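You operate a simulated robot arm through the tools that you are given. There is no shell and no other tool. Be economical: measure what you need, move in short steps, check, and stop when the job is done.

You run a simulated two-armed robot. Do the job below in one go: nothing can be reset, and whatever is moved stays where it is left.

JOB
Take the yellow chalk and leave it in the clean crate. Then put the grey glass on the top of the table under the corker away on the top of the counter. Then put the brown glass by the meter on the top of the pump bench. Then take the bottle marked crisp on the top of the pump bench and put it away on the top of the table under the corker. Then screw the cap back on the bottle marked sweet. Then put the green bottle marked middle on the side table away on the front of the bottle table. Then take the small bottle with the purple capsule and leave it on the top of the cooler. Then pull the corks drawer open. The order counts. Set down upright: grey glass, brown glass by the meter, bottle marked crisp, green bottle marked middle, small bottle with the purple capsule.
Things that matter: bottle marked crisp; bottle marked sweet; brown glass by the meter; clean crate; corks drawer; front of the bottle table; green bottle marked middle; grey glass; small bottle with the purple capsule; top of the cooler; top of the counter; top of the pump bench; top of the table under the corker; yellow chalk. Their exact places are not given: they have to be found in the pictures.

It is judged by the outcome, as a careful person would: the job done as asked, and still so three seconds after it is handed in. It fails if anything else is knocked over, pushed out of place, dropped, spilled or broken. Lids that push on must go on centred and level and be pressed home; caps that screw on are set level and turned clockwise until they are tight.

ROBOT AND FRAMES
Two 7-joint arms with fingered hands on one trunk, on a base that drives. Base frame: it is fixed to the floor where the robot stands at the start and does not move with it; the origin is under the middle of the robot, x ahead of it, y to its left, z up; the surface under the hand at the start is at about z = 0.88. Readings come in m, degrees, newtons and seconds.
The left shoulder is at the start at [0.073, 0.155, 1.184], the right one opposite. With the tool pointing down near the work surface each hand reaches from about 0.44 to 0.88 m from the robot's upright axis, wherever it stands, measured 20 degrees to its own side. Places, roughly: bottle marked crisp [-1.25, -2.5, 1]; bottle marked sweet [5, 2, 1]; brown glass by the meter (7x7x10 cm) [0.4, -2.3, 0.9]; clean crate [3.25, -2, 1]; corks drawer [1.8, 2.8, 0.9]; front of the bottle table (44x18 cm) [-1.32, -0.22, 0.72]; green bottle marked middle [4.75, 1.5, 1]; grey glass (7x7x10 cm) [0.5, -1.9, 0.9]; small bottle with the purple capsule [3, 2.5, 1]; top of the cooler [-1.5, 0.4, 0.9]; top of the counter [3, -1.5, 0.9]; top of the pump bench [-1.5, -2, 0.8]; top of the table under the corker [0.6, -2.4, 0.9]; yellow chalk [0.5, 0, 1]. Payload 4 kg a hand.
The TCP of each hand is the grasp point between the finger pads, 0.03 m short of the fingertips. In the tool frame z runs along the fingers and y along their closing line. The gripper opens to 0.104 m. The gripper's body begins 0.035 m behind the TCP. The gripper is a hand of 3 fingers: y runs from the thumb to the fingers, the wrist lies at [-0.015, -0.104, -0.178] in the tool frame, and closing takes about 1.5 s.
Orientation is told as [roll, pitch, yaw] about the base's x, y, z axes, in that order, counted from this pose: with the fingers straight down and the wrist toward the robot, the tool's x, y and z point along [0, 1, 0], [1, 0, 0] and [0, 0, -1] of the base frame.

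CONTROLS
- The arms move only by the tool servo_tool. It takes "left_motion", "right_motion" or both (then of equal length, played together; a hand with none holds still); each is one flat list of numbers, 6 for each row, row after row: the shift along the tool's x, y, z in m, then the turn, a rotation vector about the tool's x, y, z in degrees. In form: [tx, ty, tz, rx, ry, rz, tx, ty, tz, rx, ry, rz, ...]. A call has 1 to 10 rows; each row is the pose to reach, as a shift and turn from the pose commanded when the call began, along the tool's axes at that moment. "left_hand" and "right_hand" are, for a hand that has rows, the gripper command, from -1 (fully open) to 1 (shut), values between in proportion, set as the call begins (left out, the last holds). Rows are played at 5 a second. More than 0.05 m and 8.6 degrees between two rows, or a gripper value outside its range, and nothing of the call is played. Where a pose cannot be reached the arm comes as near as it can. A force on the tool above 40 N (or 10 N above the force at the start of the call, whichever is more), or a blocked arm, ends the call early, and 0.2 s more pass. The fingers move at their own pace (about 0.153 m/s each) and stop on an object; they squeeze with about 29 N. The grip force told is the motor's: it shows also when the fingers shut on nothing. Time passes only in rows, and 0.2 s behind the last, so rows that repeat a pose let the fingers close. The reply holds the time, the measured pose of the TCP, the force on the tool along the base axes, the opening and the grip force, in the units named above and with some noise, with the torque about the TCP (base axes, N m) and any sound that the robot's microphone picked up.
- Cameras (640 x 400 px; columns grow to the right, rows downward): "scene" is now at [0.1509, 0.0019, 1.4192]; the picture's right is [0.13, -0.99, 0.00], its down [-0.55, -0.07, -0.84] and it looks along [0.83, 0.11, -0.55] (base axes); focal length 254 px, centre (320, 200). "left" rides on the left gripper at [-0.064, -0.094, -0.117] in its tool frame; the picture's right is [-0.72, -0.33, 0.61], its down [0.64, -0.65, 0.40] and it looks along [0.27, 0.68, 0.68] (tool axes); focal length 238 px, centre (320, 200). "right" rides on the right gripper at [0.064, -0.094, -0.117] in its tool frame; the picture's right is [-0.72, 0.33, -0.61], its down [-0.64, -0.65, 0.40] and it looks along [-0.27, 0.68, 0.68] (tool axes); focal length 238 px, centre (320, 200).
- snapshot(camera): a new picture of that camera. The clock stands still meanwhile.
- slide_trunk(by): slides the trunk up (or, below 0, down) by that many m; the arms and the scene camera ride with it, the base frame stays. It gives what a move gives, with no picture.
- steer(legs): drives the robot by 1 to 6 legs, each [ahead, left, turn to the left] in m, m and degrees, along the robot's own axes; the way and the turn of a leg run together, so that a leg with both is an arc; at most 1.5 m and 180 degrees a leg. The arms and the cameras ride along, it lands a little off, and it stops where it bumps. It gives what a move gives.
- move_fingers(index, middle, thumb_bend, thumb_turn, hand): sets how far each is bent, from 0 (flat) to 100 (curled in); at 30 the hand is open as for a grip, at 70 the pads meet at the TCP. One left out holds its place. A second passes; each finger stops where it meets its share of the squeeze, and holds until it gets a number again. A gripper value or a shape takes the hand back. It gives what a move gives, with no picture; readings hold the bend of each and the force on the fingers (four entries, about 0 where the hand has none), thumb and palm. thumb_turn goes from beside the hand (0) to across from the fingers (100), as for a grip.
- set_grasp(shape, hand): the hand has 3 fingers and takes this shape, open, in about a second: jaw (thumb against the fingers, like two jaws); tri (thumb and two fingers); tip (a fingertip pinch); poke (one finger out to press); point (the index stretched); flat (the hand flat); cup (the hand cupped); fist (a fist). The gripper value then closes the fingers along that shape, each until it touches; the sizes above hold for jaw. It gives what a move gives, with no picture.
- turn_head(pan, tilt): turns the head with the scene camera to pan (to the left, within 86 degrees either way) and tilt (down, from -29 to 69), counted from straight ahead of the robot. It gives what a move gives.
- probe_pixels(camera, pixels): there is no depth. For up to 12 entries [column, row, z] of the newest picture of that camera ("zoom" is the newest enlarged one), the place [x, y] in the base frame at which the ray of that pixel passes the height z, good to about 0.002 m, but the place of the scene camera against the robot may be out by one fixed shift of up to 0.018 m in any direction. The clock stands still meanwhile.
- enlarge(camera, box): a new picture of the part [left, top, right, bottom] of that camera's present view, enlarged. The clock stands still meanwhile.
- hand_in(): hands the job in; it is judged then, once.

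Keep the steps short. Do not move on a guess: measure, check each grasp and each placing, and mend mistakes. In all there are 138 turns and 180 pictures (those below and enlarged ones count). Leave the grippers open and the arms clear of the work at the hand-in unless told otherwise, and finish with a single line.

The tools are called after ">>>" as a command line: name --argument value ..., lists and objects as JSON in quotes. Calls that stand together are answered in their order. servo_tool: Moves the arms, as the interface text tells. Its arguments: {"type":"object","properties":{"left_motion":{"type":"array","items":{"type":"number"}},"left_hand":{"type":"number"},"right_motion":{"type":"array","items":{"type":"number"}},"right_hand":{"type":"number"}},"required":[]} The other tools are called the same way: slide_trunk (by) slides the trunk up or down; set_grasp (shape, hand) gives the hand a shape; move_fingers (index, middle, thumb_bend, thumb_turn, hand) moves the fingers one by one; steer (legs) drives the base; turn_head (pan, tilt) turns the head that bears the scene camera; snapshot (camera) takes a picture; probe_pixels (camera, pixels) gives the place at which the rays of pixels pass given heights; enlarge (camera, box) takes an enlarged picture of a part of a camera's view; hand_in () hands the job in.

At the start:

```text
t: 0.0
left_eef_pos: [0.5233, 0.3177, 1.2006]
left_tcp_rot: [0.0, 0.1, -0.1]
left_contact_force: [-0.1, 0.2, -0.4]
left_ft_torque: [-0.03, 0.02, -0.01]
left_finger_gap: 0.1035
left_finger_force: 0.0
left_shape: jaw
left_bend: [30.0, 30.0, 30.0, 98.0]
left_finger forces: [0.0, 0.1, 0.0, 0.0, 0.1, 0.0]
right_eef_pos: [0.5783, -0.2003, 1.1865]
right_tcp_rot: [0.0, 0.1, 0.0]
right_contact_force: [-0.5, 0.2, -0.4]
right_ft_torque: [-0.03, -0.01, 0.0]
right_finger_gap: 0.1036
right_finger_force: 0.0
right_shape: jaw
right_bend: [30.0, 30.0, 30.0, 98.0]
right_finger forces: [0.1, 0.0, 0.0, 0.0, 0.0, 0.1]
trunk travel left (down, up): [-0.6, 0.34]
robot x, y, heading: [0.0002, -0.0019, -0.2]
head pan, tilt: [7.5, 33.2]
```

scene: 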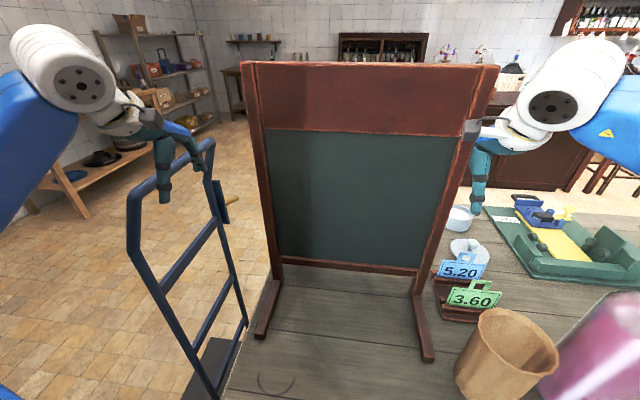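
right: 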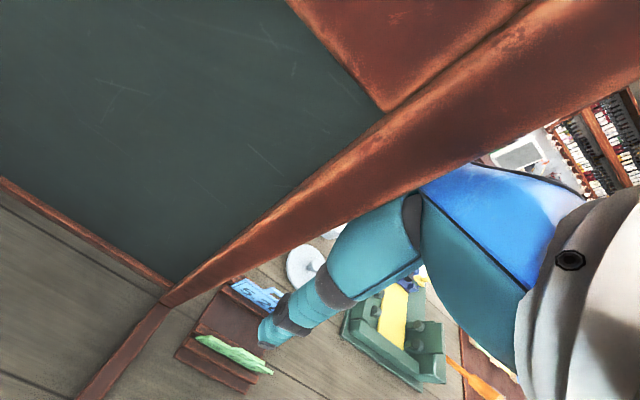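
left: 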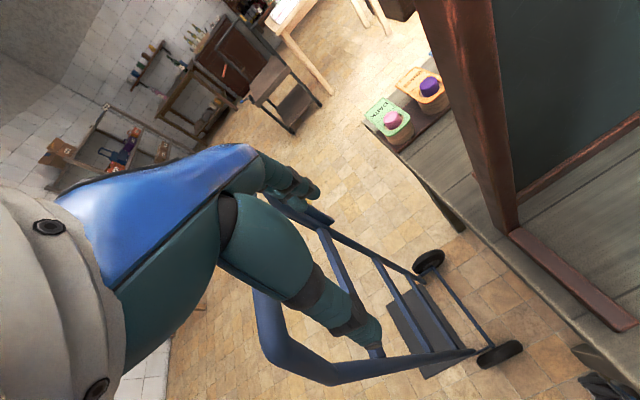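

I see a chalkboard on the table ahead and the chalk isn't visible yet. I'll look around, first to the right and down.

>>> turn_head --pan -40 --tilt 40

>>> snapshot --camera "scene"

>>> turn_head --pan 0 --tilt 60

>>> snapshot --camera "scene"

>>> turn_head --pan -80 --tilt 20

>>> snapshot --camera "scene"

>>> turn_head --pan 60 --tilt 20

>>> snapshot --camera "scene"

```text
t: 1.1
left_eef_pos: [0.5202, 0.3179, 1.2022]
left_tcp_rot: [0.1, 0.0, 0.0]
left_contact_force: [-0.5, 0.6, 0.3]
left_ft_torque: [0.02, 0.01, -0.03]
left_finger_gap: 0.1034
left_finger_force: 0.0
left_shape: jaw
left_bend: [30.0, 30.0, 30.0, 98.0]
left_finger forces: [0.1, 0.0, 0.0, 0.0, 0.0, 0.0]
right_eef_pos: [0.5769, -0.2018, 1.1881]
right_tcp_rot: [0.0, -0.1, 0.0]
right_contact_force: [-0.3, 0.3, 0.5]
right_ft_torque: [0.07, 0.0, 0.01]
right_finger_gap: 0.1037
right_finger_force: 0.1
right_shape: jaw
right_bend: [30.0, 30.0, 30.0, 98.0]
right_finger forces: [0.0, 0.0, 0.0, 0.1, 0.1, 0.0]
trunk travel left (down, up): [-0.6, 0.34]
robot x, y, heading: [-0.0014, 0.0015, -0.1]
head pan, tilt: [-40.0, 40.0]
```

```text
176 pictures are left
```

scene: 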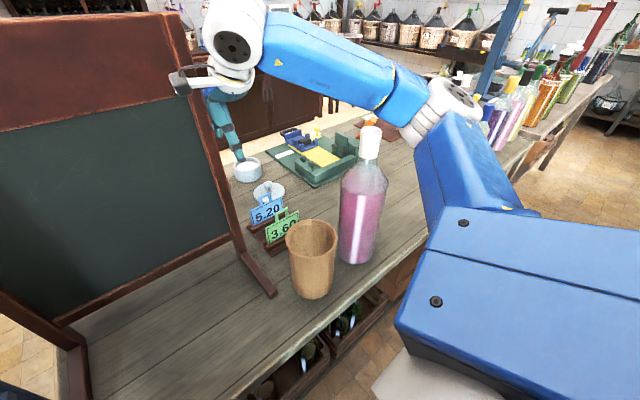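

```text
t: 2.2
left_eef_pos: [0.522, 0.3188, 1.2032]
left_tcp_rot: [0.0, 0.0, 0.1]
left_contact_force: [-0.5, -0.7, 0.0]
left_ft_torque: [-0.05, 0.01, 0.0]
left_finger_gap: 0.1038
left_finger_force: 0.1
left_shape: jaw
left_bend: [30.0, 30.0, 30.0, 98.0]
left_finger forces: [0.0, 0.0, 0.1, 0.1, 0.0, 0.0]
right_eef_pos: [0.5759, -0.201, 1.1884]
right_tcp_rot: [0.0, 0.0, 0.0]
right_contact_force: [0.3, 0.6, 1.0]
right_ft_torque: [0.0, 0.02, 0.0]
right_finger_gap: 0.1036
right_finger_force: 0.0
right_shape: jaw
right_bend: [30.0, 30.0, 30.0, 98.0]
right_finger forces: [0.1, 0.1, 0.0, 0.0, 0.0, 0.0]
trunk travel left (down, up): [-0.6, 0.34]
robot x, y, heading: [0.0018, -0.003, 0.2]
head pan, tilt: [0.0, 60.0]
```

```text
175 pictures are left
```

scene: 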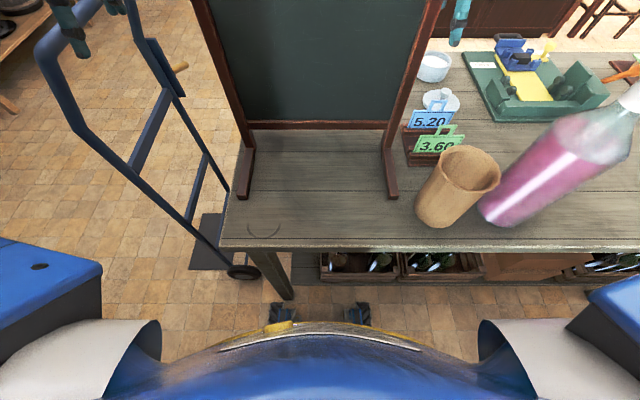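

```text
t: 3.8
left_eef_pos: [0.5217, 0.3178, 1.2035]
left_tcp_rot: [0.0, 0.1, 0.1]
left_contact_force: [-0.3, -0.5, -0.1]
left_ft_torque: [-0.03, 0.02, 0.03]
left_finger_gap: 0.1035
left_finger_force: 0.1
left_shape: jaw
left_bend: [30.0, 30.0, 30.0, 98.0]
left_finger forces: [0.1, 0.1, 0.0, 0.0, 0.0, 0.0]
right_eef_pos: [0.5756, -0.2002, 1.1876]
right_tcp_rot: [-0.1, 0.0, 0.0]
right_contact_force: [0.3, 0.9, -0.1]
right_ft_torque: [-0.05, 0.0, 0.01]
right_finger_gap: 0.1034
right_finger_force: 0.1
right_shape: jaw
right_bend: [30.0, 30.0, 30.0, 98.0]
right_finger forces: [0.1, 0.0, 0.0, 0.1, 0.0, 0.0]
trunk travel left (down, up): [-0.6, 0.34]
robot x, y, heading: [-0.0012, 0.0006, 0.3]
head pan, tilt: [-80.0, 20.0]
```

```text
174 pictures are left
```

scene: 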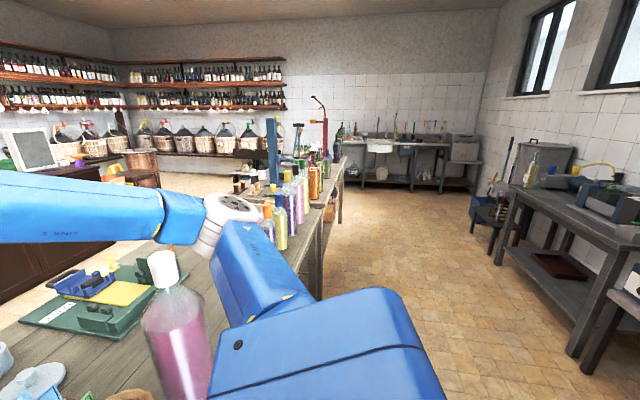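

```text
t: 6.0
left_eef_pos: [0.5216, 0.318, 1.203]
left_tcp_rot: [0.1, -0.1, 0.0]
left_contact_force: [0.2, 0.0, -0.1]
left_ft_torque: [0.04, -0.02, -0.03]
left_finger_gap: 0.1036
left_finger_force: 0.0
left_shape: jaw
left_bend: [30.0, 30.0, 30.0, 98.0]
left_finger forces: [0.0, 0.0, 0.0, 0.0, 0.0, 0.1]
right_eef_pos: [0.5757, -0.2006, 1.1876]
right_tcp_rot: [-0.1, -0.1, 0.0]
right_contact_force: [-0.2, 1.2, -0.2]
right_ft_torque: [0.0, -0.02, 0.0]
right_finger_gap: 0.1035
right_finger_force: 0.1
right_shape: jaw
right_bend: [30.0, 30.0, 30.0, 98.0]
right_finger forces: [0.0, 0.1, 0.0, 0.0, 0.0, 0.0]
trunk travel left (down, up): [-0.6, 0.34]
robot x, y, heading: [0.0026, 0.0045, -0.0]
head pan, tilt: [60.0, 20.0]
```

```text
173 pictures are left
```

scene: 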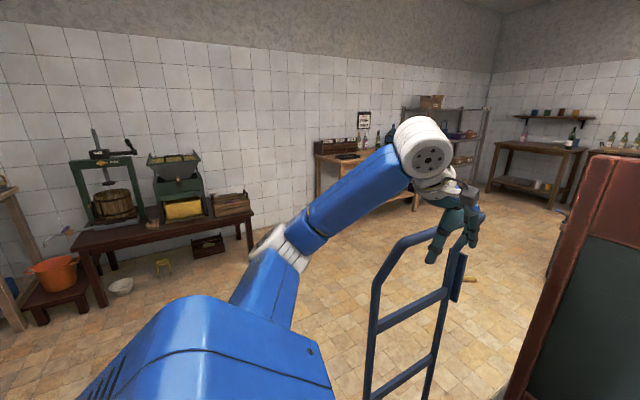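

The chalk is hidden, probably behind the board. I'll raise the trunk and look over it.

>>> slide_trunk --by 0.34

>>> turn_head --pan 0 --tilt 50

>>> snapshot --camera "scene"

>>> snapshot --camera "left"

>>> snapshot --camera "right"

```text
t: 9.3
left_eef_pos: [0.5209, 0.3181, 1.5422]
left_tcp_rot: [0.0, 0.0, 0.1]
left_contact_force: [-1.1, 0.6, -0.5]
left_ft_torque: [0.0, 0.01, -0.02]
left_finger_gap: 0.1035
left_finger_force: 0.2
left_shape: jaw
left_bend: [30.0, 30.0, 30.0, 98.0]
left_finger forces: [0.1, 0.0, 0.0, 0.1, 0.1, 0.1]
right_eef_pos: [0.5754, -0.2008, 1.5285]
right_tcp_rot: [0.0, 0.0, 0.1]
right_contact_force: [-0.6, -0.3, -0.8]
right_ft_torque: [0.02, -0.01, -0.03]
right_finger_gap: 0.1038
right_finger_force: 0.0
right_shape: jaw
right_bend: [30.0, 30.0, 30.0, 98.0]
right_finger forces: [0.1, 0.0, 0.0, 0.1, 0.0, 0.0]
trunk travel left (down, up): [-0.94, 0.0]
robot x, y, heading: [-0.0013, -0.0006, -0.1]
head pan, tilt: [60.0, 20.0]
```

```text
t: 10.6
left_eef_pos: [0.5218, 0.3179, 1.5431]
left_tcp_rot: [0.0, 0.0, 0.0]
left_contact_force: [0.1, -0.6, 0.3]
left_ft_torque: [-0.01, 0.01, -0.02]
left_finger_gap: 0.1035
left_finger_force: 0.2
left_shape: jaw
left_bend: [30.0, 30.0, 30.0, 98.0]
left_finger forces: [0.1, 0.1, 0.0, 0.0, 0.1, 0.0]
right_eef_pos: [0.5753, -0.2025, 1.528]
right_tcp_rot: [0.0, 0.0, 0.0]
right_contact_force: [0.3, 0.1, -0.8]
right_ft_torque: [0.03, 0.0, -0.02]
right_finger_gap: 0.1036
right_finger_force: 0.1
right_shape: jaw
right_bend: [30.0, 30.0, 30.0, 98.0]
right_finger forces: [0.0, 0.0, 0.1, 0.0, 0.0, 0.1]
trunk travel left (down, up): [-0.94, 0.0]
robot x, y, heading: [-0.0013, -0.0021, -0.1]
head pan, tilt: [0.0, 50.0]
```

```text
172 pictures are left
```

scene: 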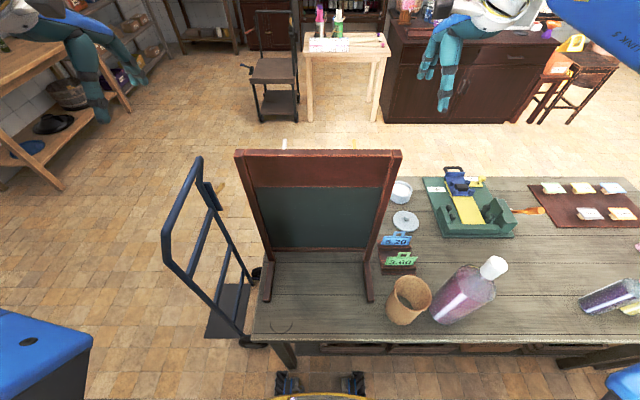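

```text
171 pictures are left
```

left: 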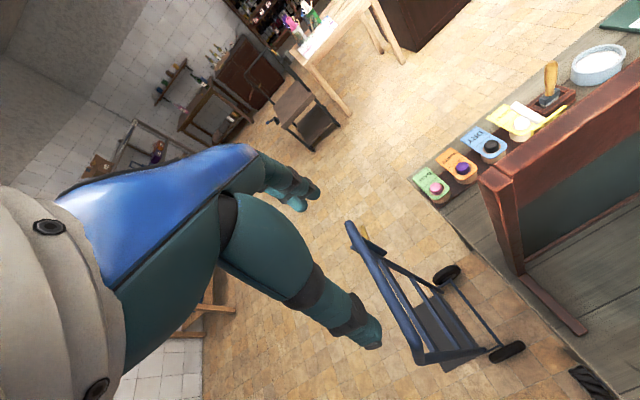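

```text
170 pictures are left
```

right: 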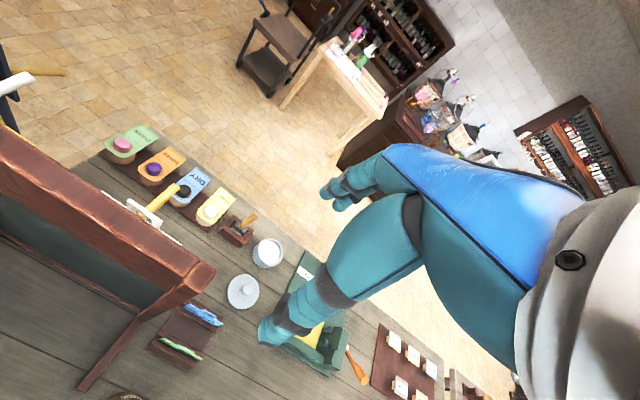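

Behind the board in the right camera there are yellow and white pieces around (160,200) and (40,72). I'll zoom in there.

>>> enlarge --camera "right" --box '[60, 120, 260, 245]'

>>> enlarge --camera "right" --box '[0, 40, 128, 120]'

>>> enlarge --camera "left" --box '[400, 20, 640, 190]'

```text
3.20 times, centred on (160, 182) of right
```

zoom: 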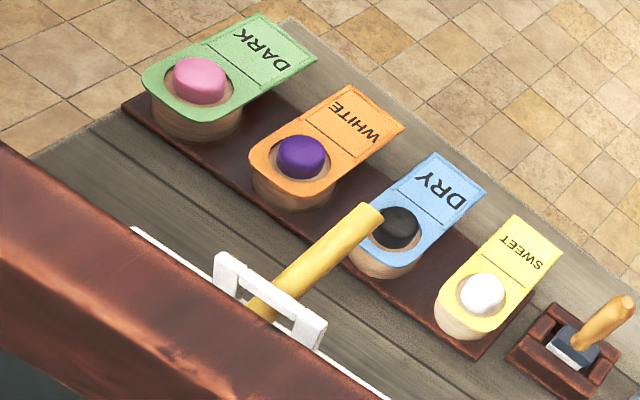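

```text
5.00 times, centred on (64, 80) of right
```

zoom: 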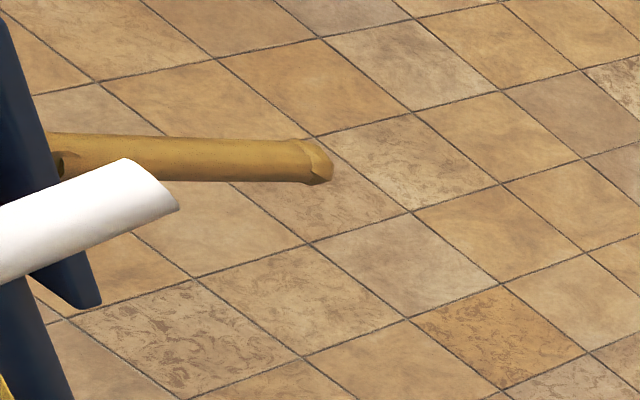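

```text
2.35 times, centred on (520, 105) of left
```

zoom: 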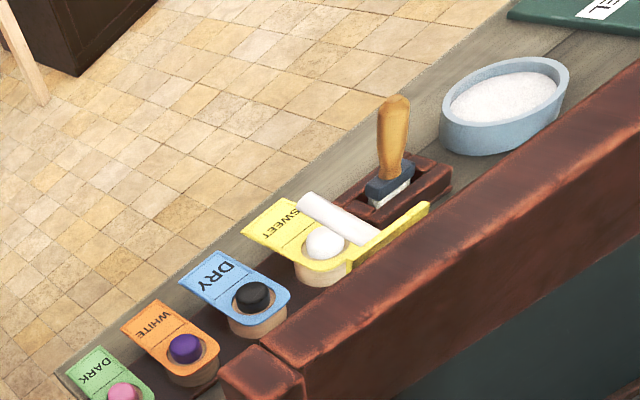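

Yellow chalk stands in a holder behind the board. I'll triangulate its tip from both wrist views: right (177,186), left (560,98), plus board edges.

>>> probe_pixels --camera "right" --pixels '[[177.2, 186.3, 1.0], [177.2, 186.3, 1.3], [142, 216, 1.0], [142, 216, 1.3], [210, 270, 1.0], [210, 270, 1.4], [129, 203, 1.0], [129, 203, 1.3], [160, 222, 1.0], [160, 222, 1.3]]'

>>> probe_pixels --camera "left" --pixels '[[560, 97.6, 1.0], [560, 97.6, 1.3], [516, 94, 1.0], [516, 94, 1.3], [483, 180, 1.0], [483, 180, 1.4], [533, 115, 1.0], [533, 115, 1.3]]'

>>> probe_pixels --camera "scene" --pixels '[[401, 152, 1.3], [401, 152, 1.4], [236, 152, 1.3], [236, 152, 1.4], [268, 300, 0.9], [370, 300, 0.9], [255, 335, 0.88], [404, 320, 0.9], [415, 280, 1.0]]'

```text
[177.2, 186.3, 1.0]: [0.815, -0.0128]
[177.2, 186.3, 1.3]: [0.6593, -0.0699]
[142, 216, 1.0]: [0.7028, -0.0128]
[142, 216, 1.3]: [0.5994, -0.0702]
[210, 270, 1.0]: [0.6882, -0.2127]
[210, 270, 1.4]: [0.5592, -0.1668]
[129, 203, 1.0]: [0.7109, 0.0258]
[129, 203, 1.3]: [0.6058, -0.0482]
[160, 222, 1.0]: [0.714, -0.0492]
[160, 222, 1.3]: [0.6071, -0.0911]
```

```text
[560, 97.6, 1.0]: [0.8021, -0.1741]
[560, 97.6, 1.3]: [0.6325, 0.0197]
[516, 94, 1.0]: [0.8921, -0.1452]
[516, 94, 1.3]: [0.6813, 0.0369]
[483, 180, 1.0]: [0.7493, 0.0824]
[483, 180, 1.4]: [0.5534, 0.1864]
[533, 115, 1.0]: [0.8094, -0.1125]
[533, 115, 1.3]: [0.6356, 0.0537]
```

```text
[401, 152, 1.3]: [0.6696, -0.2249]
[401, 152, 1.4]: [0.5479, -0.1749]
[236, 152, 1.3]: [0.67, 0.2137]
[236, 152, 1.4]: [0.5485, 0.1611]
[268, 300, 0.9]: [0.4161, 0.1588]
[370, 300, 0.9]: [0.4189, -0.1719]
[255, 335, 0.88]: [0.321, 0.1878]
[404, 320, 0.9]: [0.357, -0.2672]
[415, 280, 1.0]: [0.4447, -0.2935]
```

The chalk sticks out from the board's back at about (0.70,-0.05,1.19), so it is best taken from the far side of the table. I'll measure the floor layout for driving round.

>>> probe_pixels --camera "scene" --pixels '[[62, 189, 0], [130, 112, 0], [248, 346, 0], [205, 338, 0], [200, 160, 1.1], [165, 235, 1.1], [258, 115, 0], [298, 122, 0], [308, 122, 0], [375, 122, 0], [388, 122, 0], [410, 178, 0.88]]'

>>> turn_head --pan 60 --tilt 45

>>> snapshot --camera "scene"

>>> turn_head --pan -45 --tilt 35

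>>> snapshot --camera "scene"

>>> turn_head --pan -85 --tilt 35

>>> snapshot --camera "scene"

```text
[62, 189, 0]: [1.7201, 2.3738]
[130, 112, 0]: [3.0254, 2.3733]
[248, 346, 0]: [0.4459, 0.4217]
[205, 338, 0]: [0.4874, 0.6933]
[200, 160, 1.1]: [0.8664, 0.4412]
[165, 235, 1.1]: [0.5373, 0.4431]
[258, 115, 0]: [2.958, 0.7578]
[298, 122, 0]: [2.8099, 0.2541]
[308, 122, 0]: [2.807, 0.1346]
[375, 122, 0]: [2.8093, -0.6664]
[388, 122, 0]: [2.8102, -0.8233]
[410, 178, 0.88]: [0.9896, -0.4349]
```

```text
t: 11.9
left_eef_pos: [0.5211, 0.319, 1.5426]
left_tcp_rot: [0.0, 0.1, -0.1]
left_contact_force: [0.4, 0.4, -0.3]
left_ft_torque: [0.04, -0.03, 0.01]
left_finger_gap: 0.1037
left_finger_force: 0.1
left_shape: jaw
left_bend: [30.0, 30.0, 30.0, 98.0]
left_finger forces: [0.0, 0.1, 0.0, 0.1, 0.1, 0.0]
right_eef_pos: [0.5758, -0.2011, 1.5284]
right_tcp_rot: [-0.1, 0.0, 0.1]
right_contact_force: [-1.0, 0.0, 0.7]
right_ft_torque: [0.02, 0.03, -0.04]
right_finger_gap: 0.1037
right_finger_force: 0.0
right_shape: jaw
right_bend: [30.0, 30.0, 30.0, 98.0]
right_finger forces: [0.0, 0.1, 0.0, 0.1, 0.0, 0.0]
trunk travel left (down, up): [-0.94, 0.0]
robot x, y, heading: [0.0021, 0.0021, 0.2]
head pan, tilt: [60.0, 45.0]
```

```text
166 pictures are left
```

scene: 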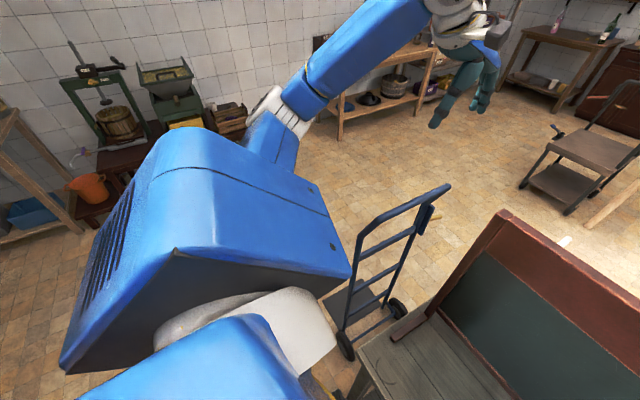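

```text
t: 13.7
left_eef_pos: [0.5217, 0.3174, 1.5428]
left_tcp_rot: [0.1, 0.1, 0.0]
left_contact_force: [0.1, 0.1, -1.1]
left_ft_torque: [-0.03, 0.01, 0.03]
left_finger_gap: 0.1038
left_finger_force: 0.0
left_shape: jaw
left_bend: [30.0, 30.0, 30.0, 98.0]
left_finger forces: [0.1, 0.0, 0.0, 0.1, 0.1, 0.1]
right_eef_pos: [0.5764, -0.2008, 1.528]
right_tcp_rot: [0.0, 0.0, -0.1]
right_contact_force: [0.2, -0.2, -0.8]
right_ft_torque: [0.01, -0.02, 0.02]
right_finger_gap: 0.1036
right_finger_force: 0.0
right_shape: jaw
right_bend: [30.0, 30.0, 30.0, 98.0]
right_finger forces: [0.0, 0.0, 0.1, 0.1, 0.0, 0.0]
trunk travel left (down, up): [-0.94, 0.0]
robot x, y, heading: [-0.0004, 0.0027, -0.1]
head pan, tilt: [-45.0, 35.0]
```

```text
165 pictures are left
```

scene: 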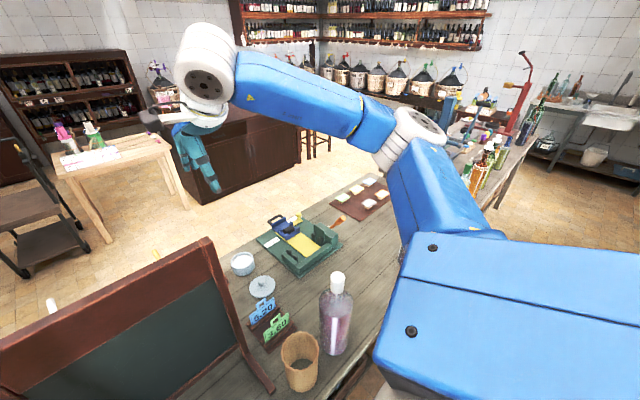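

```text
t: 14.8
left_eef_pos: [0.5219, 0.3178, 1.5426]
left_tcp_rot: [-0.1, -0.1, -0.1]
left_contact_force: [0.3, 0.1, 0.8]
left_ft_torque: [-0.02, 0.0, 0.0]
left_finger_gap: 0.1035
left_finger_force: 0.1
left_shape: jaw
left_bend: [30.0, 30.0, 30.0, 98.0]
left_finger forces: [0.0, 0.0, 0.1, 0.0, 0.0, 0.0]
right_eef_pos: [0.5764, -0.1999, 1.5276]
right_tcp_rot: [0.0, 0.0, 0.0]
right_contact_force: [0.0, -0.5, -0.3]
right_ft_torque: [-0.02, -0.02, 0.0]
right_finger_gap: 0.1034
right_finger_force: 0.1
right_shape: jaw
right_bend: [30.0, 30.0, 30.0, 98.0]
right_finger forces: [0.0, 0.1, 0.0, 0.0, 0.1, 0.0]
trunk travel left (down, up): [-0.94, 0.0]
robot x, y, heading: [0.001, 0.0035, -0.0]
head pan, tilt: [-85.0, 35.0]
```

```text
164 pictures are left
```

scene: 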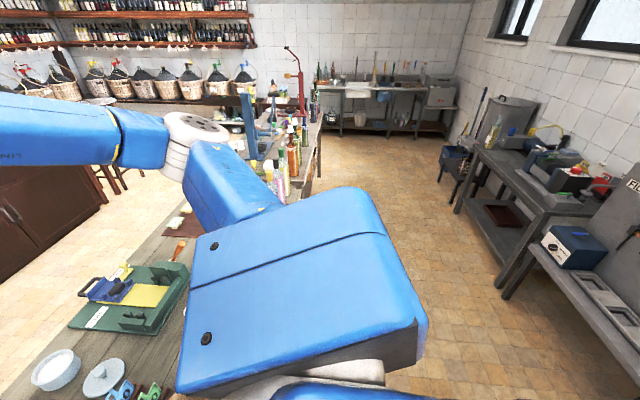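

The way round the left of the table past the hand truck is clear at y≈1.2. I'm driving to the far side and facing back.

>>> steer --legs '[[-0.15, 0, 0], [0, 1.2, 0], [1.5, 0, 0], [0.1, 0, 0], [0, 0, 180], [0, 1.25, 0]]'

>>> turn_head --pan 0 --tilt 40

>>> snapshot --camera "scene"

```text
t: 43.0
left_eef_pos: [0.9847, -0.3806, 1.5438]
left_tcp_rot: [0.1, 0.0, -177.2]
left_contact_force: [0.6, 0.7, 0.5]
left_ft_torque: [0.03, 0.01, -0.02]
left_finger_gap: 0.1039
left_finger_force: 0.1
left_shape: jaw
left_bend: [30.0, 30.0, 30.0, 98.0]
left_finger forces: [0.0, 0.0, 0.0, 0.1, 0.1, 0.0]
right_eef_pos: [0.9045, 0.1345, 1.5278]
right_tcp_rot: [0.2, 0.1, -177.2]
right_contact_force: [0.0, 0.2, 0.8]
right_ft_torque: [-0.01, 0.02, -0.01]
right_finger_gap: 0.1038
right_finger_force: 0.0
right_shape: jaw
right_bend: [30.0, 30.0, 30.0, 98.0]
right_finger forces: [0.1, 0.1, 0.0, 0.0, 0.0, 0.0]
trunk travel left (down, up): [-0.94, 0.0]
robot x, y, heading: [1.4892, -0.0399, -177.1]
head pan, tilt: [-85.0, 35.0]
```

```text
t: 44.5
left_eef_pos: [0.9877, -0.3851, 1.5432]
left_tcp_rot: [-0.2, -0.1, -177.2]
left_contact_force: [-0.5, 0.0, 0.1]
left_ft_torque: [-0.01, -0.01, -0.01]
left_finger_gap: 0.1039
left_finger_force: 0.1
left_shape: jaw
left_bend: [30.0, 30.0, 30.0, 98.0]
left_finger forces: [0.0, 0.0, 0.1, 0.0, 0.0, 0.0]
right_eef_pos: [0.9077, 0.1298, 1.5288]
right_tcp_rot: [0.0, -0.1, -177.3]
right_contact_force: [0.2, 0.3, 0.3]
right_ft_torque: [-0.03, 0.0, -0.02]
right_finger_gap: 0.1037
right_finger_force: 0.1
right_shape: jaw
right_bend: [30.0, 30.0, 30.0, 98.0]
right_finger forces: [0.0, 0.1, 0.0, 0.0, 0.0, 0.1]
trunk travel left (down, up): [-0.94, 0.0]
robot x, y, heading: [1.4887, -0.0437, -177.0]
head pan, tilt: [0.0, 40.0]
```

```text
163 pictures are left
```

scene: 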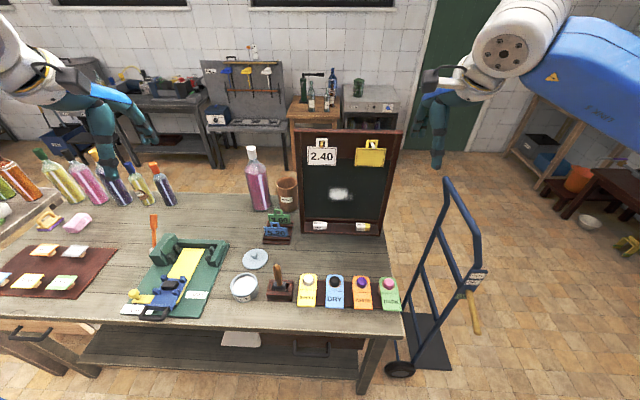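

>>> enlarge --camera "scene" --box '[290, 125, 410, 245]'

>>> enlarge --camera "scene" --box '[120, 190, 410, 330]'

>>> enlarge --camera "scene" --box '[200, 40, 400, 180]'

```text
3.33 times, centred on (350, 185) of scene
```

zoom: 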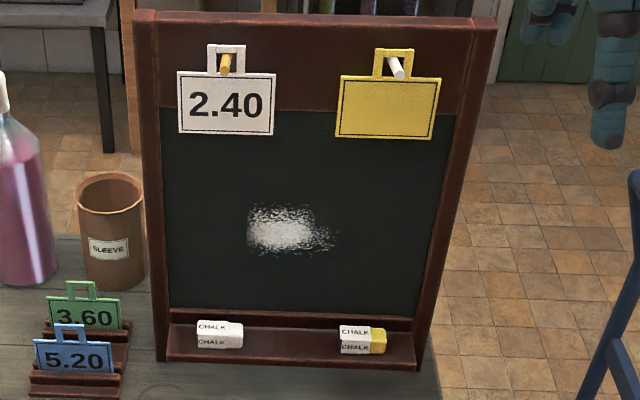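

```text
2.21 times, centred on (265, 260) of scene
```

zoom: 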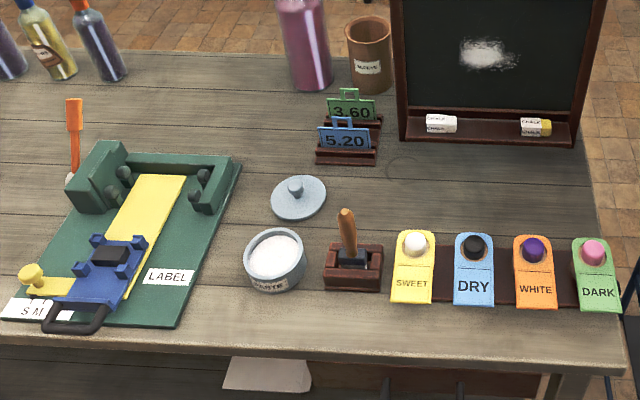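

```text
2.86 times, centred on (300, 110) of scene
```

zoom: 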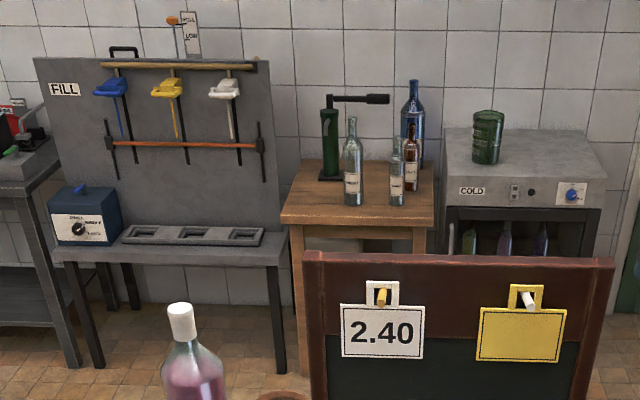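

The tray behind the board holds a white chalk (320,225) and the chalk with a yellow end (362,226). I'll measure it.

>>> probe_pixels --camera "scene" --pixels '[[354, 227, 0.93], [370, 227, 0.93], [354, 227, 0.97], [370, 227, 0.97], [320, 226, 0.95], [300, 233, 0.88], [388, 331, 0.88], [404, 290, 0.95], [340, 231, 0.93]]'

>>> snapshot --camera "right"

```text
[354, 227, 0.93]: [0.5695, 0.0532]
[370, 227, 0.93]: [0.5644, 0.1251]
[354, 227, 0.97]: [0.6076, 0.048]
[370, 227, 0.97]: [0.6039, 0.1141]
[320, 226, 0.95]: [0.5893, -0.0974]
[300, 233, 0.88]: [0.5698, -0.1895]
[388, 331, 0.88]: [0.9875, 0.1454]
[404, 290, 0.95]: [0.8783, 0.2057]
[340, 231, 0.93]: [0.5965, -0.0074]
```

```text
159 pictures are left
```

right: 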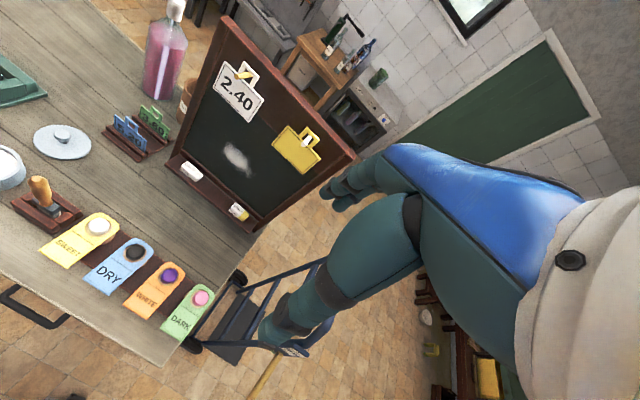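

>>> enlarge --camera "right" --box '[160, 140, 288, 240]'

>>> probe_pixels --camera "right" --pixels '[[232, 207, 0.93], [247, 215, 0.93], [232, 207, 0.97], [247, 215, 0.97], [165, 162, 0.9], [250, 233, 0.9]]'

```text
4.00 times, centred on (224, 190) of right
```

zoom: 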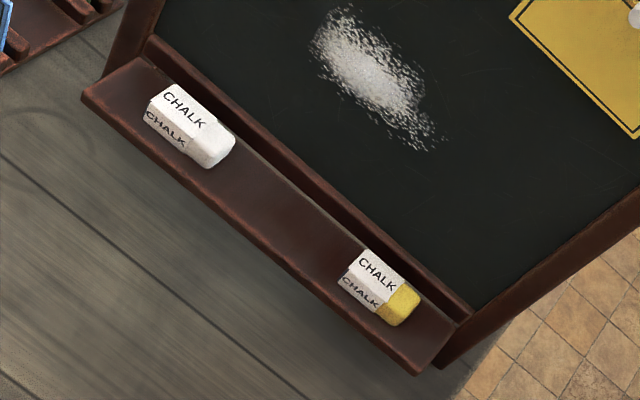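

```text
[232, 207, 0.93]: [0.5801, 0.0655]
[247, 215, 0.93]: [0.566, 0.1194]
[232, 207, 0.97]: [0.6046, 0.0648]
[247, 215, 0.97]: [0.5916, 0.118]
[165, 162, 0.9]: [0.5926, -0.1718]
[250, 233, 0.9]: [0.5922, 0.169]
```

The chalk lies along y from about 0.06 to 0.12 on the tray close to the board, so I'll grip it by its ends with the hand yawed 90° and tilted. I'm driving closer first and squaring up.

>>> steer --legs '[[0, 0, -3], [0.16, 0, 0]]'

>>> servo_tool --right_motion '[0, 0, 0, 0, 0, -8.5, 0, 0, 0, 0, 0, -17, 0, 0, 0, 0, 0, -25.5, 0, 0, 0, 0, 0, -34, 0, 0, 0, 0, 0, -42.5, 0, 0, 0, 0, 0, -51, 0, 0, 0, 0, 0, -59.5, 0, 0, 0, 0, 0, -68, 0, 0, 0, 0, 0, -76.5, 0, 0, 0, 0, 0, -85]'

```text
t: 46.4
left_eef_pos: [0.8222, -0.3559, 1.5482]
left_tcp_rot: [0.0, -0.6, 179.8]
left_contact_force: [-0.2, 0.5, 0.5]
left_ft_torque: [0.03, 0.0, 0.01]
left_finger_gap: 0.1038
left_finger_force: 0.0
left_shape: jaw
left_bend: [30.0, 30.0, 30.0, 98.0]
left_finger forces: [0.0, 0.0, 0.0, 0.0, 0.0, 0.1]
right_eef_pos: [0.7684, 0.1627, 1.5347]
right_tcp_rot: [0.1, -0.5, 179.9]
right_contact_force: [0.0, 0.3, -0.1]
right_ft_torque: [0.02, 0.06, -0.01]
right_finger_gap: 0.1037
right_finger_force: 0.0
right_shape: jaw
right_bend: [30.0, 30.0, 30.0, 98.0]
right_finger forces: [0.1, 0.1, 0.0, 0.1, 0.0, 0.0]
trunk travel left (down, up): [-0.94, 0.0]
robot x, y, heading: [1.3303, -0.0407, 179.8]
head pan, tilt: [0.0, 40.0]
```

```text
t: 48.6
left_eef_pos: [0.8128, -0.3603, 1.5429]
left_tcp_rot: [-0.1, -0.3, 179.8]
left_contact_force: [-0.6, -0.2, -0.2]
left_ft_torque: [0.02, -0.03, -0.03]
left_finger_gap: 0.1037
left_finger_force: 0.1
left_shape: jaw
left_bend: [30.0, 30.0, 30.0, 98.0]
left_finger forces: [0.0, 0.0, 0.0, 0.1, 0.0, 0.0]
right_eef_pos: [0.9551, 0.057, 1.578]
right_tcp_rot: [0.1, 0.3, -95.7]
right_contact_force: [-0.1, -0.6, 0.4]
right_ft_torque: [0.04, -0.01, 0.02]
right_finger_gap: 0.104
right_finger_force: 0.0
right_shape: jaw
right_bend: [30.0, 30.0, 30.0, 98.0]
right_finger forces: [0.0, 0.0, 0.0, 0.1, 0.0, 0.0]
right hand out of reach, approached as far as the arm can: row 6, 7, 8, 9, 10
trunk travel left (down, up): [-0.94, 0.0]
robot x, y, heading: [1.3321, -0.0405, 179.7]
head pan, tilt: [0.0, 40.0]
```

The yaw at that height strained reach. I'll lower the trunk then re-aim.

>>> slide_trunk --by -0.34

>>> servo_tool --right_motion '[0, 0, 0, 0, 0, -2, 0, 0, 0, 0, 0, -4, 0, 0, 0, 0, 0, -5]'

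```text
t: 51.9
left_eef_pos: [0.8129, -0.3592, 1.2057]
left_tcp_rot: [0.0, -0.1, 179.7]
left_contact_force: [0.2, 0.1, 0.6]
left_ft_torque: [0.0, 0.02, 0.01]
left_finger_gap: 0.104
left_finger_force: 0.2
left_shape: jaw
left_bend: [30.0, 30.0, 30.0, 98.0]
left_finger forces: [0.0, 0.0, 0.0, 0.1, 0.0, 0.0]
right_eef_pos: [0.9525, 0.06, 1.2372]
right_tcp_rot: [0.2, 0.1, -95.9]
right_contact_force: [-0.6, -0.2, 0.6]
right_ft_torque: [0.01, 0.01, 0.03]
right_finger_gap: 0.1041
right_finger_force: 0.1
right_shape: jaw
right_bend: [30.0, 30.0, 30.0, 98.0]
right_finger forces: [0.0, 0.0, 0.0, 0.0, 0.0, 0.0]
trunk travel left (down, up): [-0.6, 0.34]
robot x, y, heading: [1.3341, -0.0387, 179.6]
head pan, tilt: [0.0, 40.0]
```

```text
t: 52.7
left_eef_pos: [0.8123, -0.3582, 1.2045]
left_tcp_rot: [0.1, -0.2, 179.7]
left_contact_force: [0.1, 0.2, 0.9]
left_ft_torque: [0.01, -0.01, 0.0]
left_finger_gap: 0.1034
left_finger_force: 0.0
left_shape: jaw
left_bend: [30.0, 30.0, 30.0, 98.0]
left_finger forces: [0.0, 0.0, 0.0, 0.0, 0.0, 0.0]
right_eef_pos: [0.9706, 0.0516, 1.2405]
right_tcp_rot: [0.3, 0.1, -90.9]
right_contact_force: [0.2, -0.3, 0.0]
right_ft_torque: [0.02, -0.02, 0.04]
right_finger_gap: 0.1039
right_finger_force: 0.0
right_shape: jaw
right_bend: [30.0, 30.0, 30.0, 98.0]
right_finger forces: [0.0, 0.0, 0.0, 0.0, 0.0, 0.1]
right hand out of reach, approached as far as the arm can: row 1, 2, 3
trunk travel left (down, up): [-0.6, 0.34]
robot x, y, heading: [1.3352, -0.0401, 180.0]
head pan, tilt: [0.0, 40.0]
```

Reach with full inward yaw is short with fingers straight down. I'll try tilting the fingers forward as I extend, which lines the hand up with the forearm.

>>> servo_tool --right_motion '[-0.04, 0, 0, 0, -8, 0, -0.08, 0, 0, 0, -16, 0, -0.12, 0, 0, 0, -24, 0, -0.16, 0, 0, 0, -32, 0, -0.2, 0, 0, 0, -40, 0, -0.22, 0, 0, 0, -45, 0]'

>>> snapshot --camera "scene"

>>> snapshot --camera "right"

```text
t: 54.1
left_eef_pos: [0.8141, -0.3626, 1.2038]
left_tcp_rot: [-0.2, -0.2, 179.8]
left_contact_force: [0.0, 0.4, -0.1]
left_ft_torque: [0.04, 0.02, -0.03]
left_finger_gap: 0.1036
left_finger_force: 0.0
left_shape: jaw
left_bend: [30.0, 30.0, 30.0, 98.0]
left_finger forces: [0.0, 0.1, 0.0, 0.0, 0.1, 0.1]
right_eef_pos: [1.0229, 0.0573, 1.2971]
right_tcp_rot: [-36.9, -0.5, -92.8]
right_contact_force: [0.0, 0.5, -0.2]
right_ft_torque: [0.01, -0.01, 0.02]
right_finger_gap: 0.1038
right_finger_force: 0.1
right_shape: jaw
right_bend: [30.0, 30.0, 30.0, 98.0]
right_finger forces: [0.0, 0.0, 0.1, 0.0, 0.1, 0.0]
right hand out of reach, approached as far as the arm can: row 1, 2, 3, 4, 5, 6
trunk travel left (down, up): [-0.6, 0.34]
robot x, y, heading: [1.3325, -0.0404, 179.7]
head pan, tilt: [0.0, 40.0]
```

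```text
157 pictures are left
```

scene: 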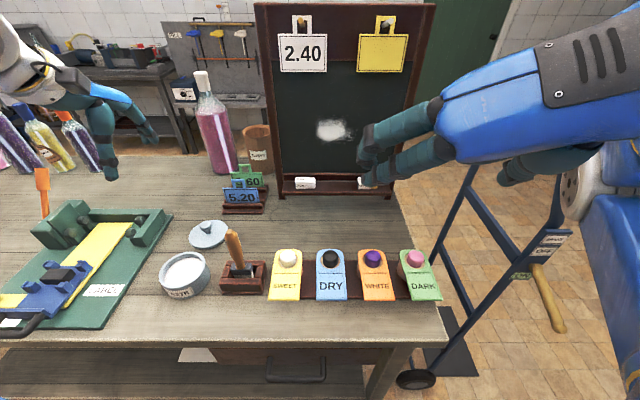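

```text
156 pictures are left
```

right: 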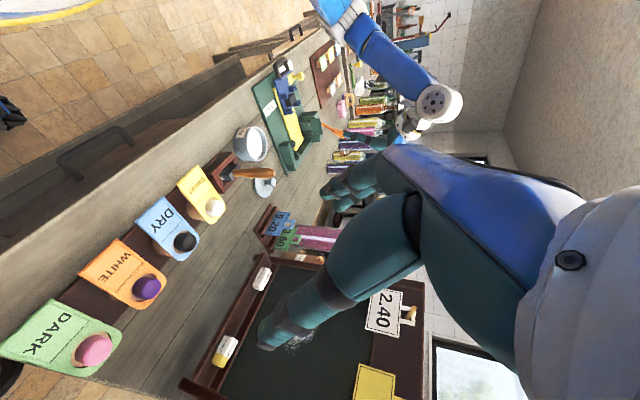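

The forearm should come in about 30° from the right. I'm repositioning to about (1.23,0.47) with heading -150°.

>>> steer --legs '[[0, -0.51, 0], [0, 0, 30], [0.1, 0, 0]]'

```text
t: 59.3
left_eef_pos: [0.9709, -0.1028, 1.2078]
left_tcp_rot: [0.1, -0.5, -150.3]
left_contact_force: [-0.8, -1.3, -0.4]
left_ft_torque: [-0.01, 0.01, -0.04]
left_finger_gap: 0.1037
left_finger_force: 0.0
left_shape: jaw
left_bend: [30.0, 30.0, 30.0, 98.0]
left_finger forces: [0.0, 0.0, 0.0, 0.0, 0.0, 0.1]
right_eef_pos: [0.9463, 0.3647, 1.2968]
right_tcp_rot: [-37.1, -0.7, -63.1]
right_contact_force: [-0.2, -0.1, -0.2]
right_ft_torque: [0.0, 0.04, 0.01]
right_finger_gap: 0.1039
right_finger_force: 0.0
right_shape: jaw
right_bend: [30.0, 30.0, 30.0, 98.0]
right_finger forces: [0.1, 0.1, 0.1, 0.0, 0.0, 0.0]
trunk travel left (down, up): [-0.6, 0.34]
robot x, y, heading: [1.2657, 0.4267, -150.4]
head pan, tilt: [0.0, 40.0]
stopped in leg 3: the robot was blocked; the commanded pose is now the measured one
```

Bumped lightly at the table corner, stopping at (1.266,0.427). I'll move the right hand to a hover near the chalk with the closing line along y.

>>> servo_tool --right_motion '[-0.024, 0.0125, 0.038, 1.8, 0, 2.4, -0.048, 0.025, 0.077, 3.6, 0, 4.8, -0.072, 0.038, 0.115, 5.4, 0, 7.2, -0.096, 0.05, 0.153, 7.2, 0, 9.6, -0.119, 0.063, 0.192, 9, 0, 12, -0.143, 0.075, 0.23, 10.8, 0, 14.4, -0.167, 0.088, 0.268, 12.6, 0, 16.8, -0.191, 0.1, 0.307, 14.4, 0, 19.2, -0.215, 0.113, 0.345, 16.2, 0, 21.6]'

>>> snapshot --camera "right"

>>> snapshot --camera "scene"

```text
t: 61.3
left_eef_pos: [0.9712, -0.0992, 1.2083]
left_tcp_rot: [0.3, -0.6, -150.5]
left_contact_force: [0.2, 1.0, -0.1]
left_ft_torque: [0.0, -0.01, 0.0]
left_finger_gap: 0.104
left_finger_force: 0.1
left_shape: jaw
left_bend: [30.0, 30.0, 30.0, 98.0]
left_finger forces: [0.0, 0.0, 0.0, 0.1, 0.0, 0.1]
right_eef_pos: [0.6548, 0.0907, 1.155]
right_tcp_rot: [-37.0, -0.8, -90.3]
right_contact_force: [0.2, 0.6, 0.2]
right_ft_torque: [0.02, 0.03, -0.01]
right_finger_gap: 0.1036
right_finger_force: 0.1
right_shape: jaw
right_bend: [30.0, 30.0, 30.0, 98.0]
right_finger forces: [0.0, 0.0, 0.1, 0.0, 0.1, 0.0]
right hand out of reach, approached as far as the arm can: row 1, 2, 3, 4, 5
trunk travel left (down, up): [-0.6, 0.34]
robot x, y, heading: [1.2605, 0.4248, -150.6]
head pan, tilt: [0.0, 40.0]
```

```text
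155 pictures are left
```

right: 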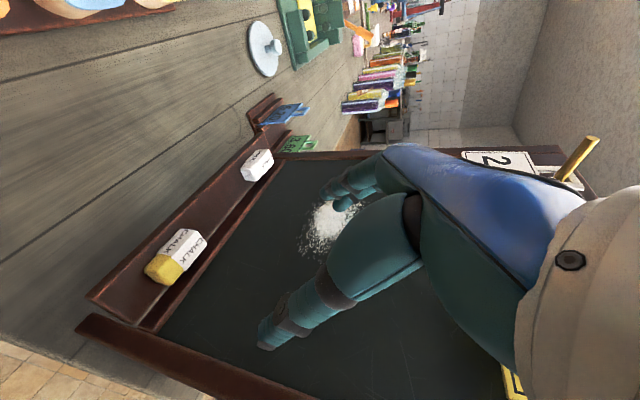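

```text
154 pictures are left
```

scene: 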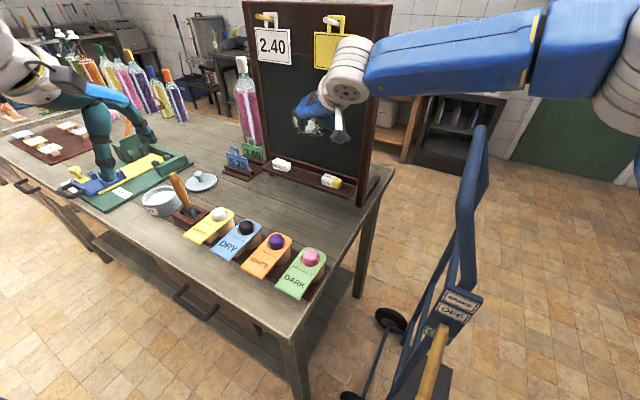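

Reached nicely. I'll zoom and measure the chalk from the right wrist camera.

>>> enlarge --camera "right" --box '[70, 130, 290, 340]'

>>> probe_pixels --camera "right" --pixels '[[158, 285, 0.93], [146, 266, 0.93], [207, 237, 0.95], [181, 230, 0.95], [87, 295, 0.93], [87, 295, 0.9], [165, 265, 0.95], [175, 258, 0.95], [140, 330, 0.93]]'

```text
1.90 times, centred on (180, 235) of right
```

zoom: 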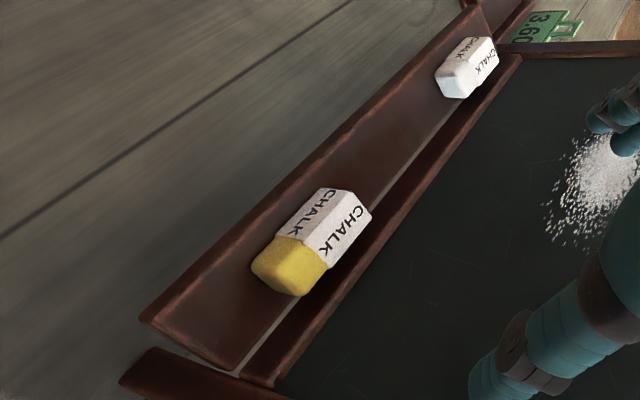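

```text
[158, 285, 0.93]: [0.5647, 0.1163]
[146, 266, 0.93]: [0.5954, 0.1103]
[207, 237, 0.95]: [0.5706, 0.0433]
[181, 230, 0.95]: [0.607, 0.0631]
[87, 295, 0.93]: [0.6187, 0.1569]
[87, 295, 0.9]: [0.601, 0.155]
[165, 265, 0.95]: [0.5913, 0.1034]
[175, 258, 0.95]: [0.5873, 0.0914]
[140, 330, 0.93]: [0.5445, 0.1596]
```

I'll descend partway to (0.625,0.091,1.03) and re-measure for triangulation.

>>> servo_tool --right_motion '[0.017, 0, 0.039, 0, 0, 0, 0.034, 0, 0.078, 0, 0, 0, 0.051, 0, 0.118, 0, 0, 0]'

>>> enlarge --camera "right" --box '[0, 80, 320, 280]'

>>> snapshot --camera "scene"

```text
t: 62.1
left_eef_pos: [0.9702, -0.1021, 1.2081]
left_tcp_rot: [0.2, -0.4, -150.5]
left_contact_force: [0.7, 0.8, -0.1]
left_ft_torque: [-0.05, -0.01, 0.0]
left_finger_gap: 0.1042
left_finger_force: 0.0
left_shape: jaw
left_bend: [30.0, 30.0, 30.0, 98.0]
left_finger forces: [0.0, 0.1, 0.0, 0.0, 0.0, 0.0]
right_eef_pos: [0.6277, 0.086, 1.0285]
right_tcp_rot: [-36.7, -0.8, -90.1]
right_contact_force: [-0.2, -0.4, 0.0]
right_ft_torque: [-0.01, 0.0, -0.02]
right_finger_gap: 0.1039
right_finger_force: 0.0
right_shape: jaw
right_bend: [30.0, 30.0, 30.0, 98.0]
right_finger forces: [0.0, 0.0, 0.1, 0.1, 0.0, 0.1]
trunk travel left (down, up): [-0.6, 0.34]
robot x, y, heading: [1.2598, 0.4247, -150.3]
head pan, tilt: [0.0, 40.0]
```

```text
2.00 times, centred on (160, 180) of right
```

zoom: 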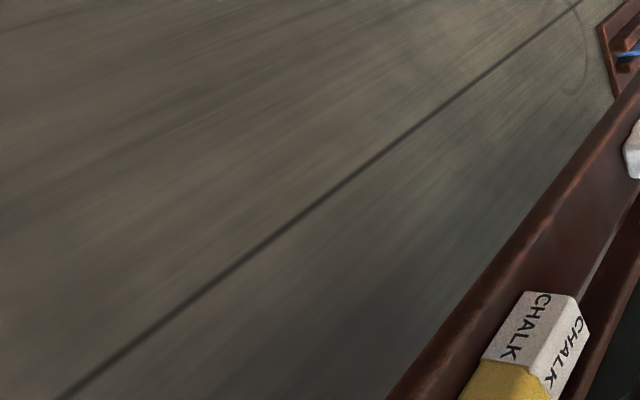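

```text
151 pictures are left
```

scene: 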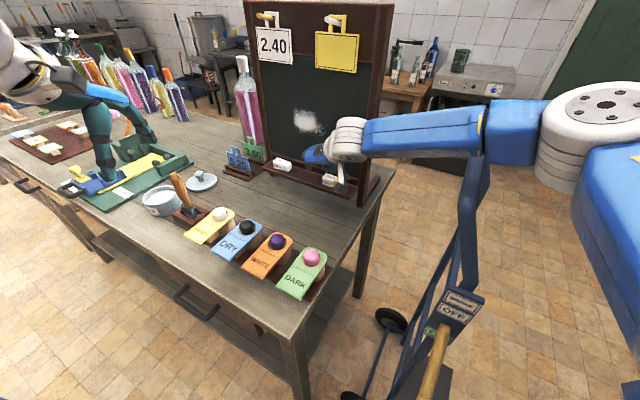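

>>> probe_pixels --camera "right" --pixels '[[262.5, 226, 0.93], [262.5, 226, 0.98], [288, 230, 0.93], [288, 230, 0.98], [294.5, 246.5, 0.93], [294.5, 246.5, 0.98], [241.5, 260, 0.93], [241.5, 260, 0.98], [230, 280, 0.93], [230, 280, 0.98]]'

>>> snapshot --camera "right"

```text
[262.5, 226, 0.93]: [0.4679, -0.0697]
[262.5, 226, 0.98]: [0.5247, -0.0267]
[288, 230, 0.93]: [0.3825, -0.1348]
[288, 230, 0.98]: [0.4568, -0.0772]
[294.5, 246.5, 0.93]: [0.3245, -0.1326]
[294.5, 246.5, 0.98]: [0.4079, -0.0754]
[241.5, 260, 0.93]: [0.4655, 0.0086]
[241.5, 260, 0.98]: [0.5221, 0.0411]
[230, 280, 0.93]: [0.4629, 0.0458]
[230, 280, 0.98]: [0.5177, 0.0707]
```

```text
150 pictures are left
```

right: 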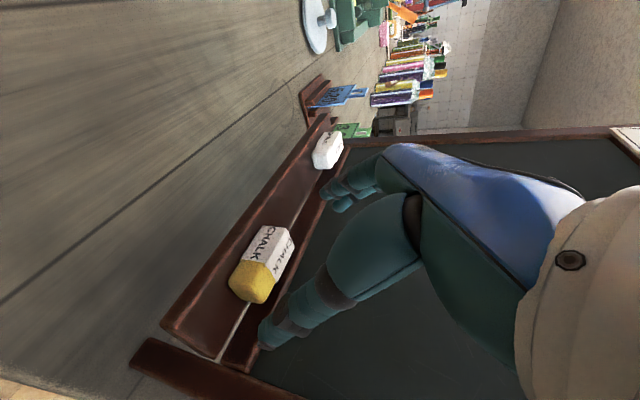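

The probe used the older snapshot; now re-probing on the fresh one.

>>> probe_pixels --camera "right" --pixels '[[262.5, 226, 0.95], [288, 230, 0.95], [294.5, 246.5, 0.93], [241.5, 260, 0.95], [230, 278, 0.94], [258, 303, 0.93], [238, 300, 0.93], [163, 325, 0.93], [218, 362, 0.93], [255, 372, 0.93]]'

>>> enlarge --camera "right" --box '[180, 200, 340, 300]'

```text
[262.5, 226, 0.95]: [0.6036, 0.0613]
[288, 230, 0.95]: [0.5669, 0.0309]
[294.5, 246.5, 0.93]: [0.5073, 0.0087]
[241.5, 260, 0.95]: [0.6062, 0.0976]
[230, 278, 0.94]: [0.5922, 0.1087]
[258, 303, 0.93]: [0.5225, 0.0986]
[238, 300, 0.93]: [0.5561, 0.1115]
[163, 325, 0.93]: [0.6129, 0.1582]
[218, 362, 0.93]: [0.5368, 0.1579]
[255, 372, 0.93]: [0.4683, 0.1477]
```

```text
4.00 times, centred on (260, 250) of right
```

zoom: 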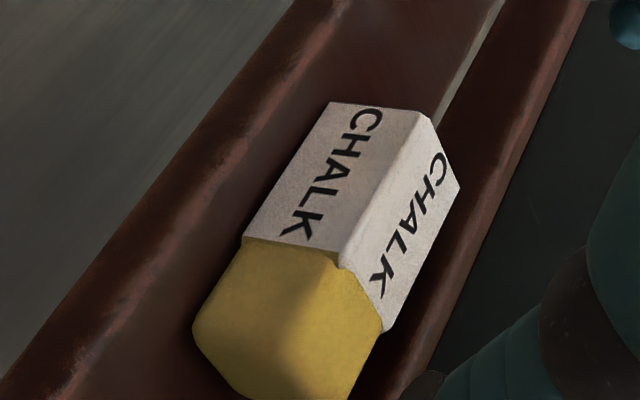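

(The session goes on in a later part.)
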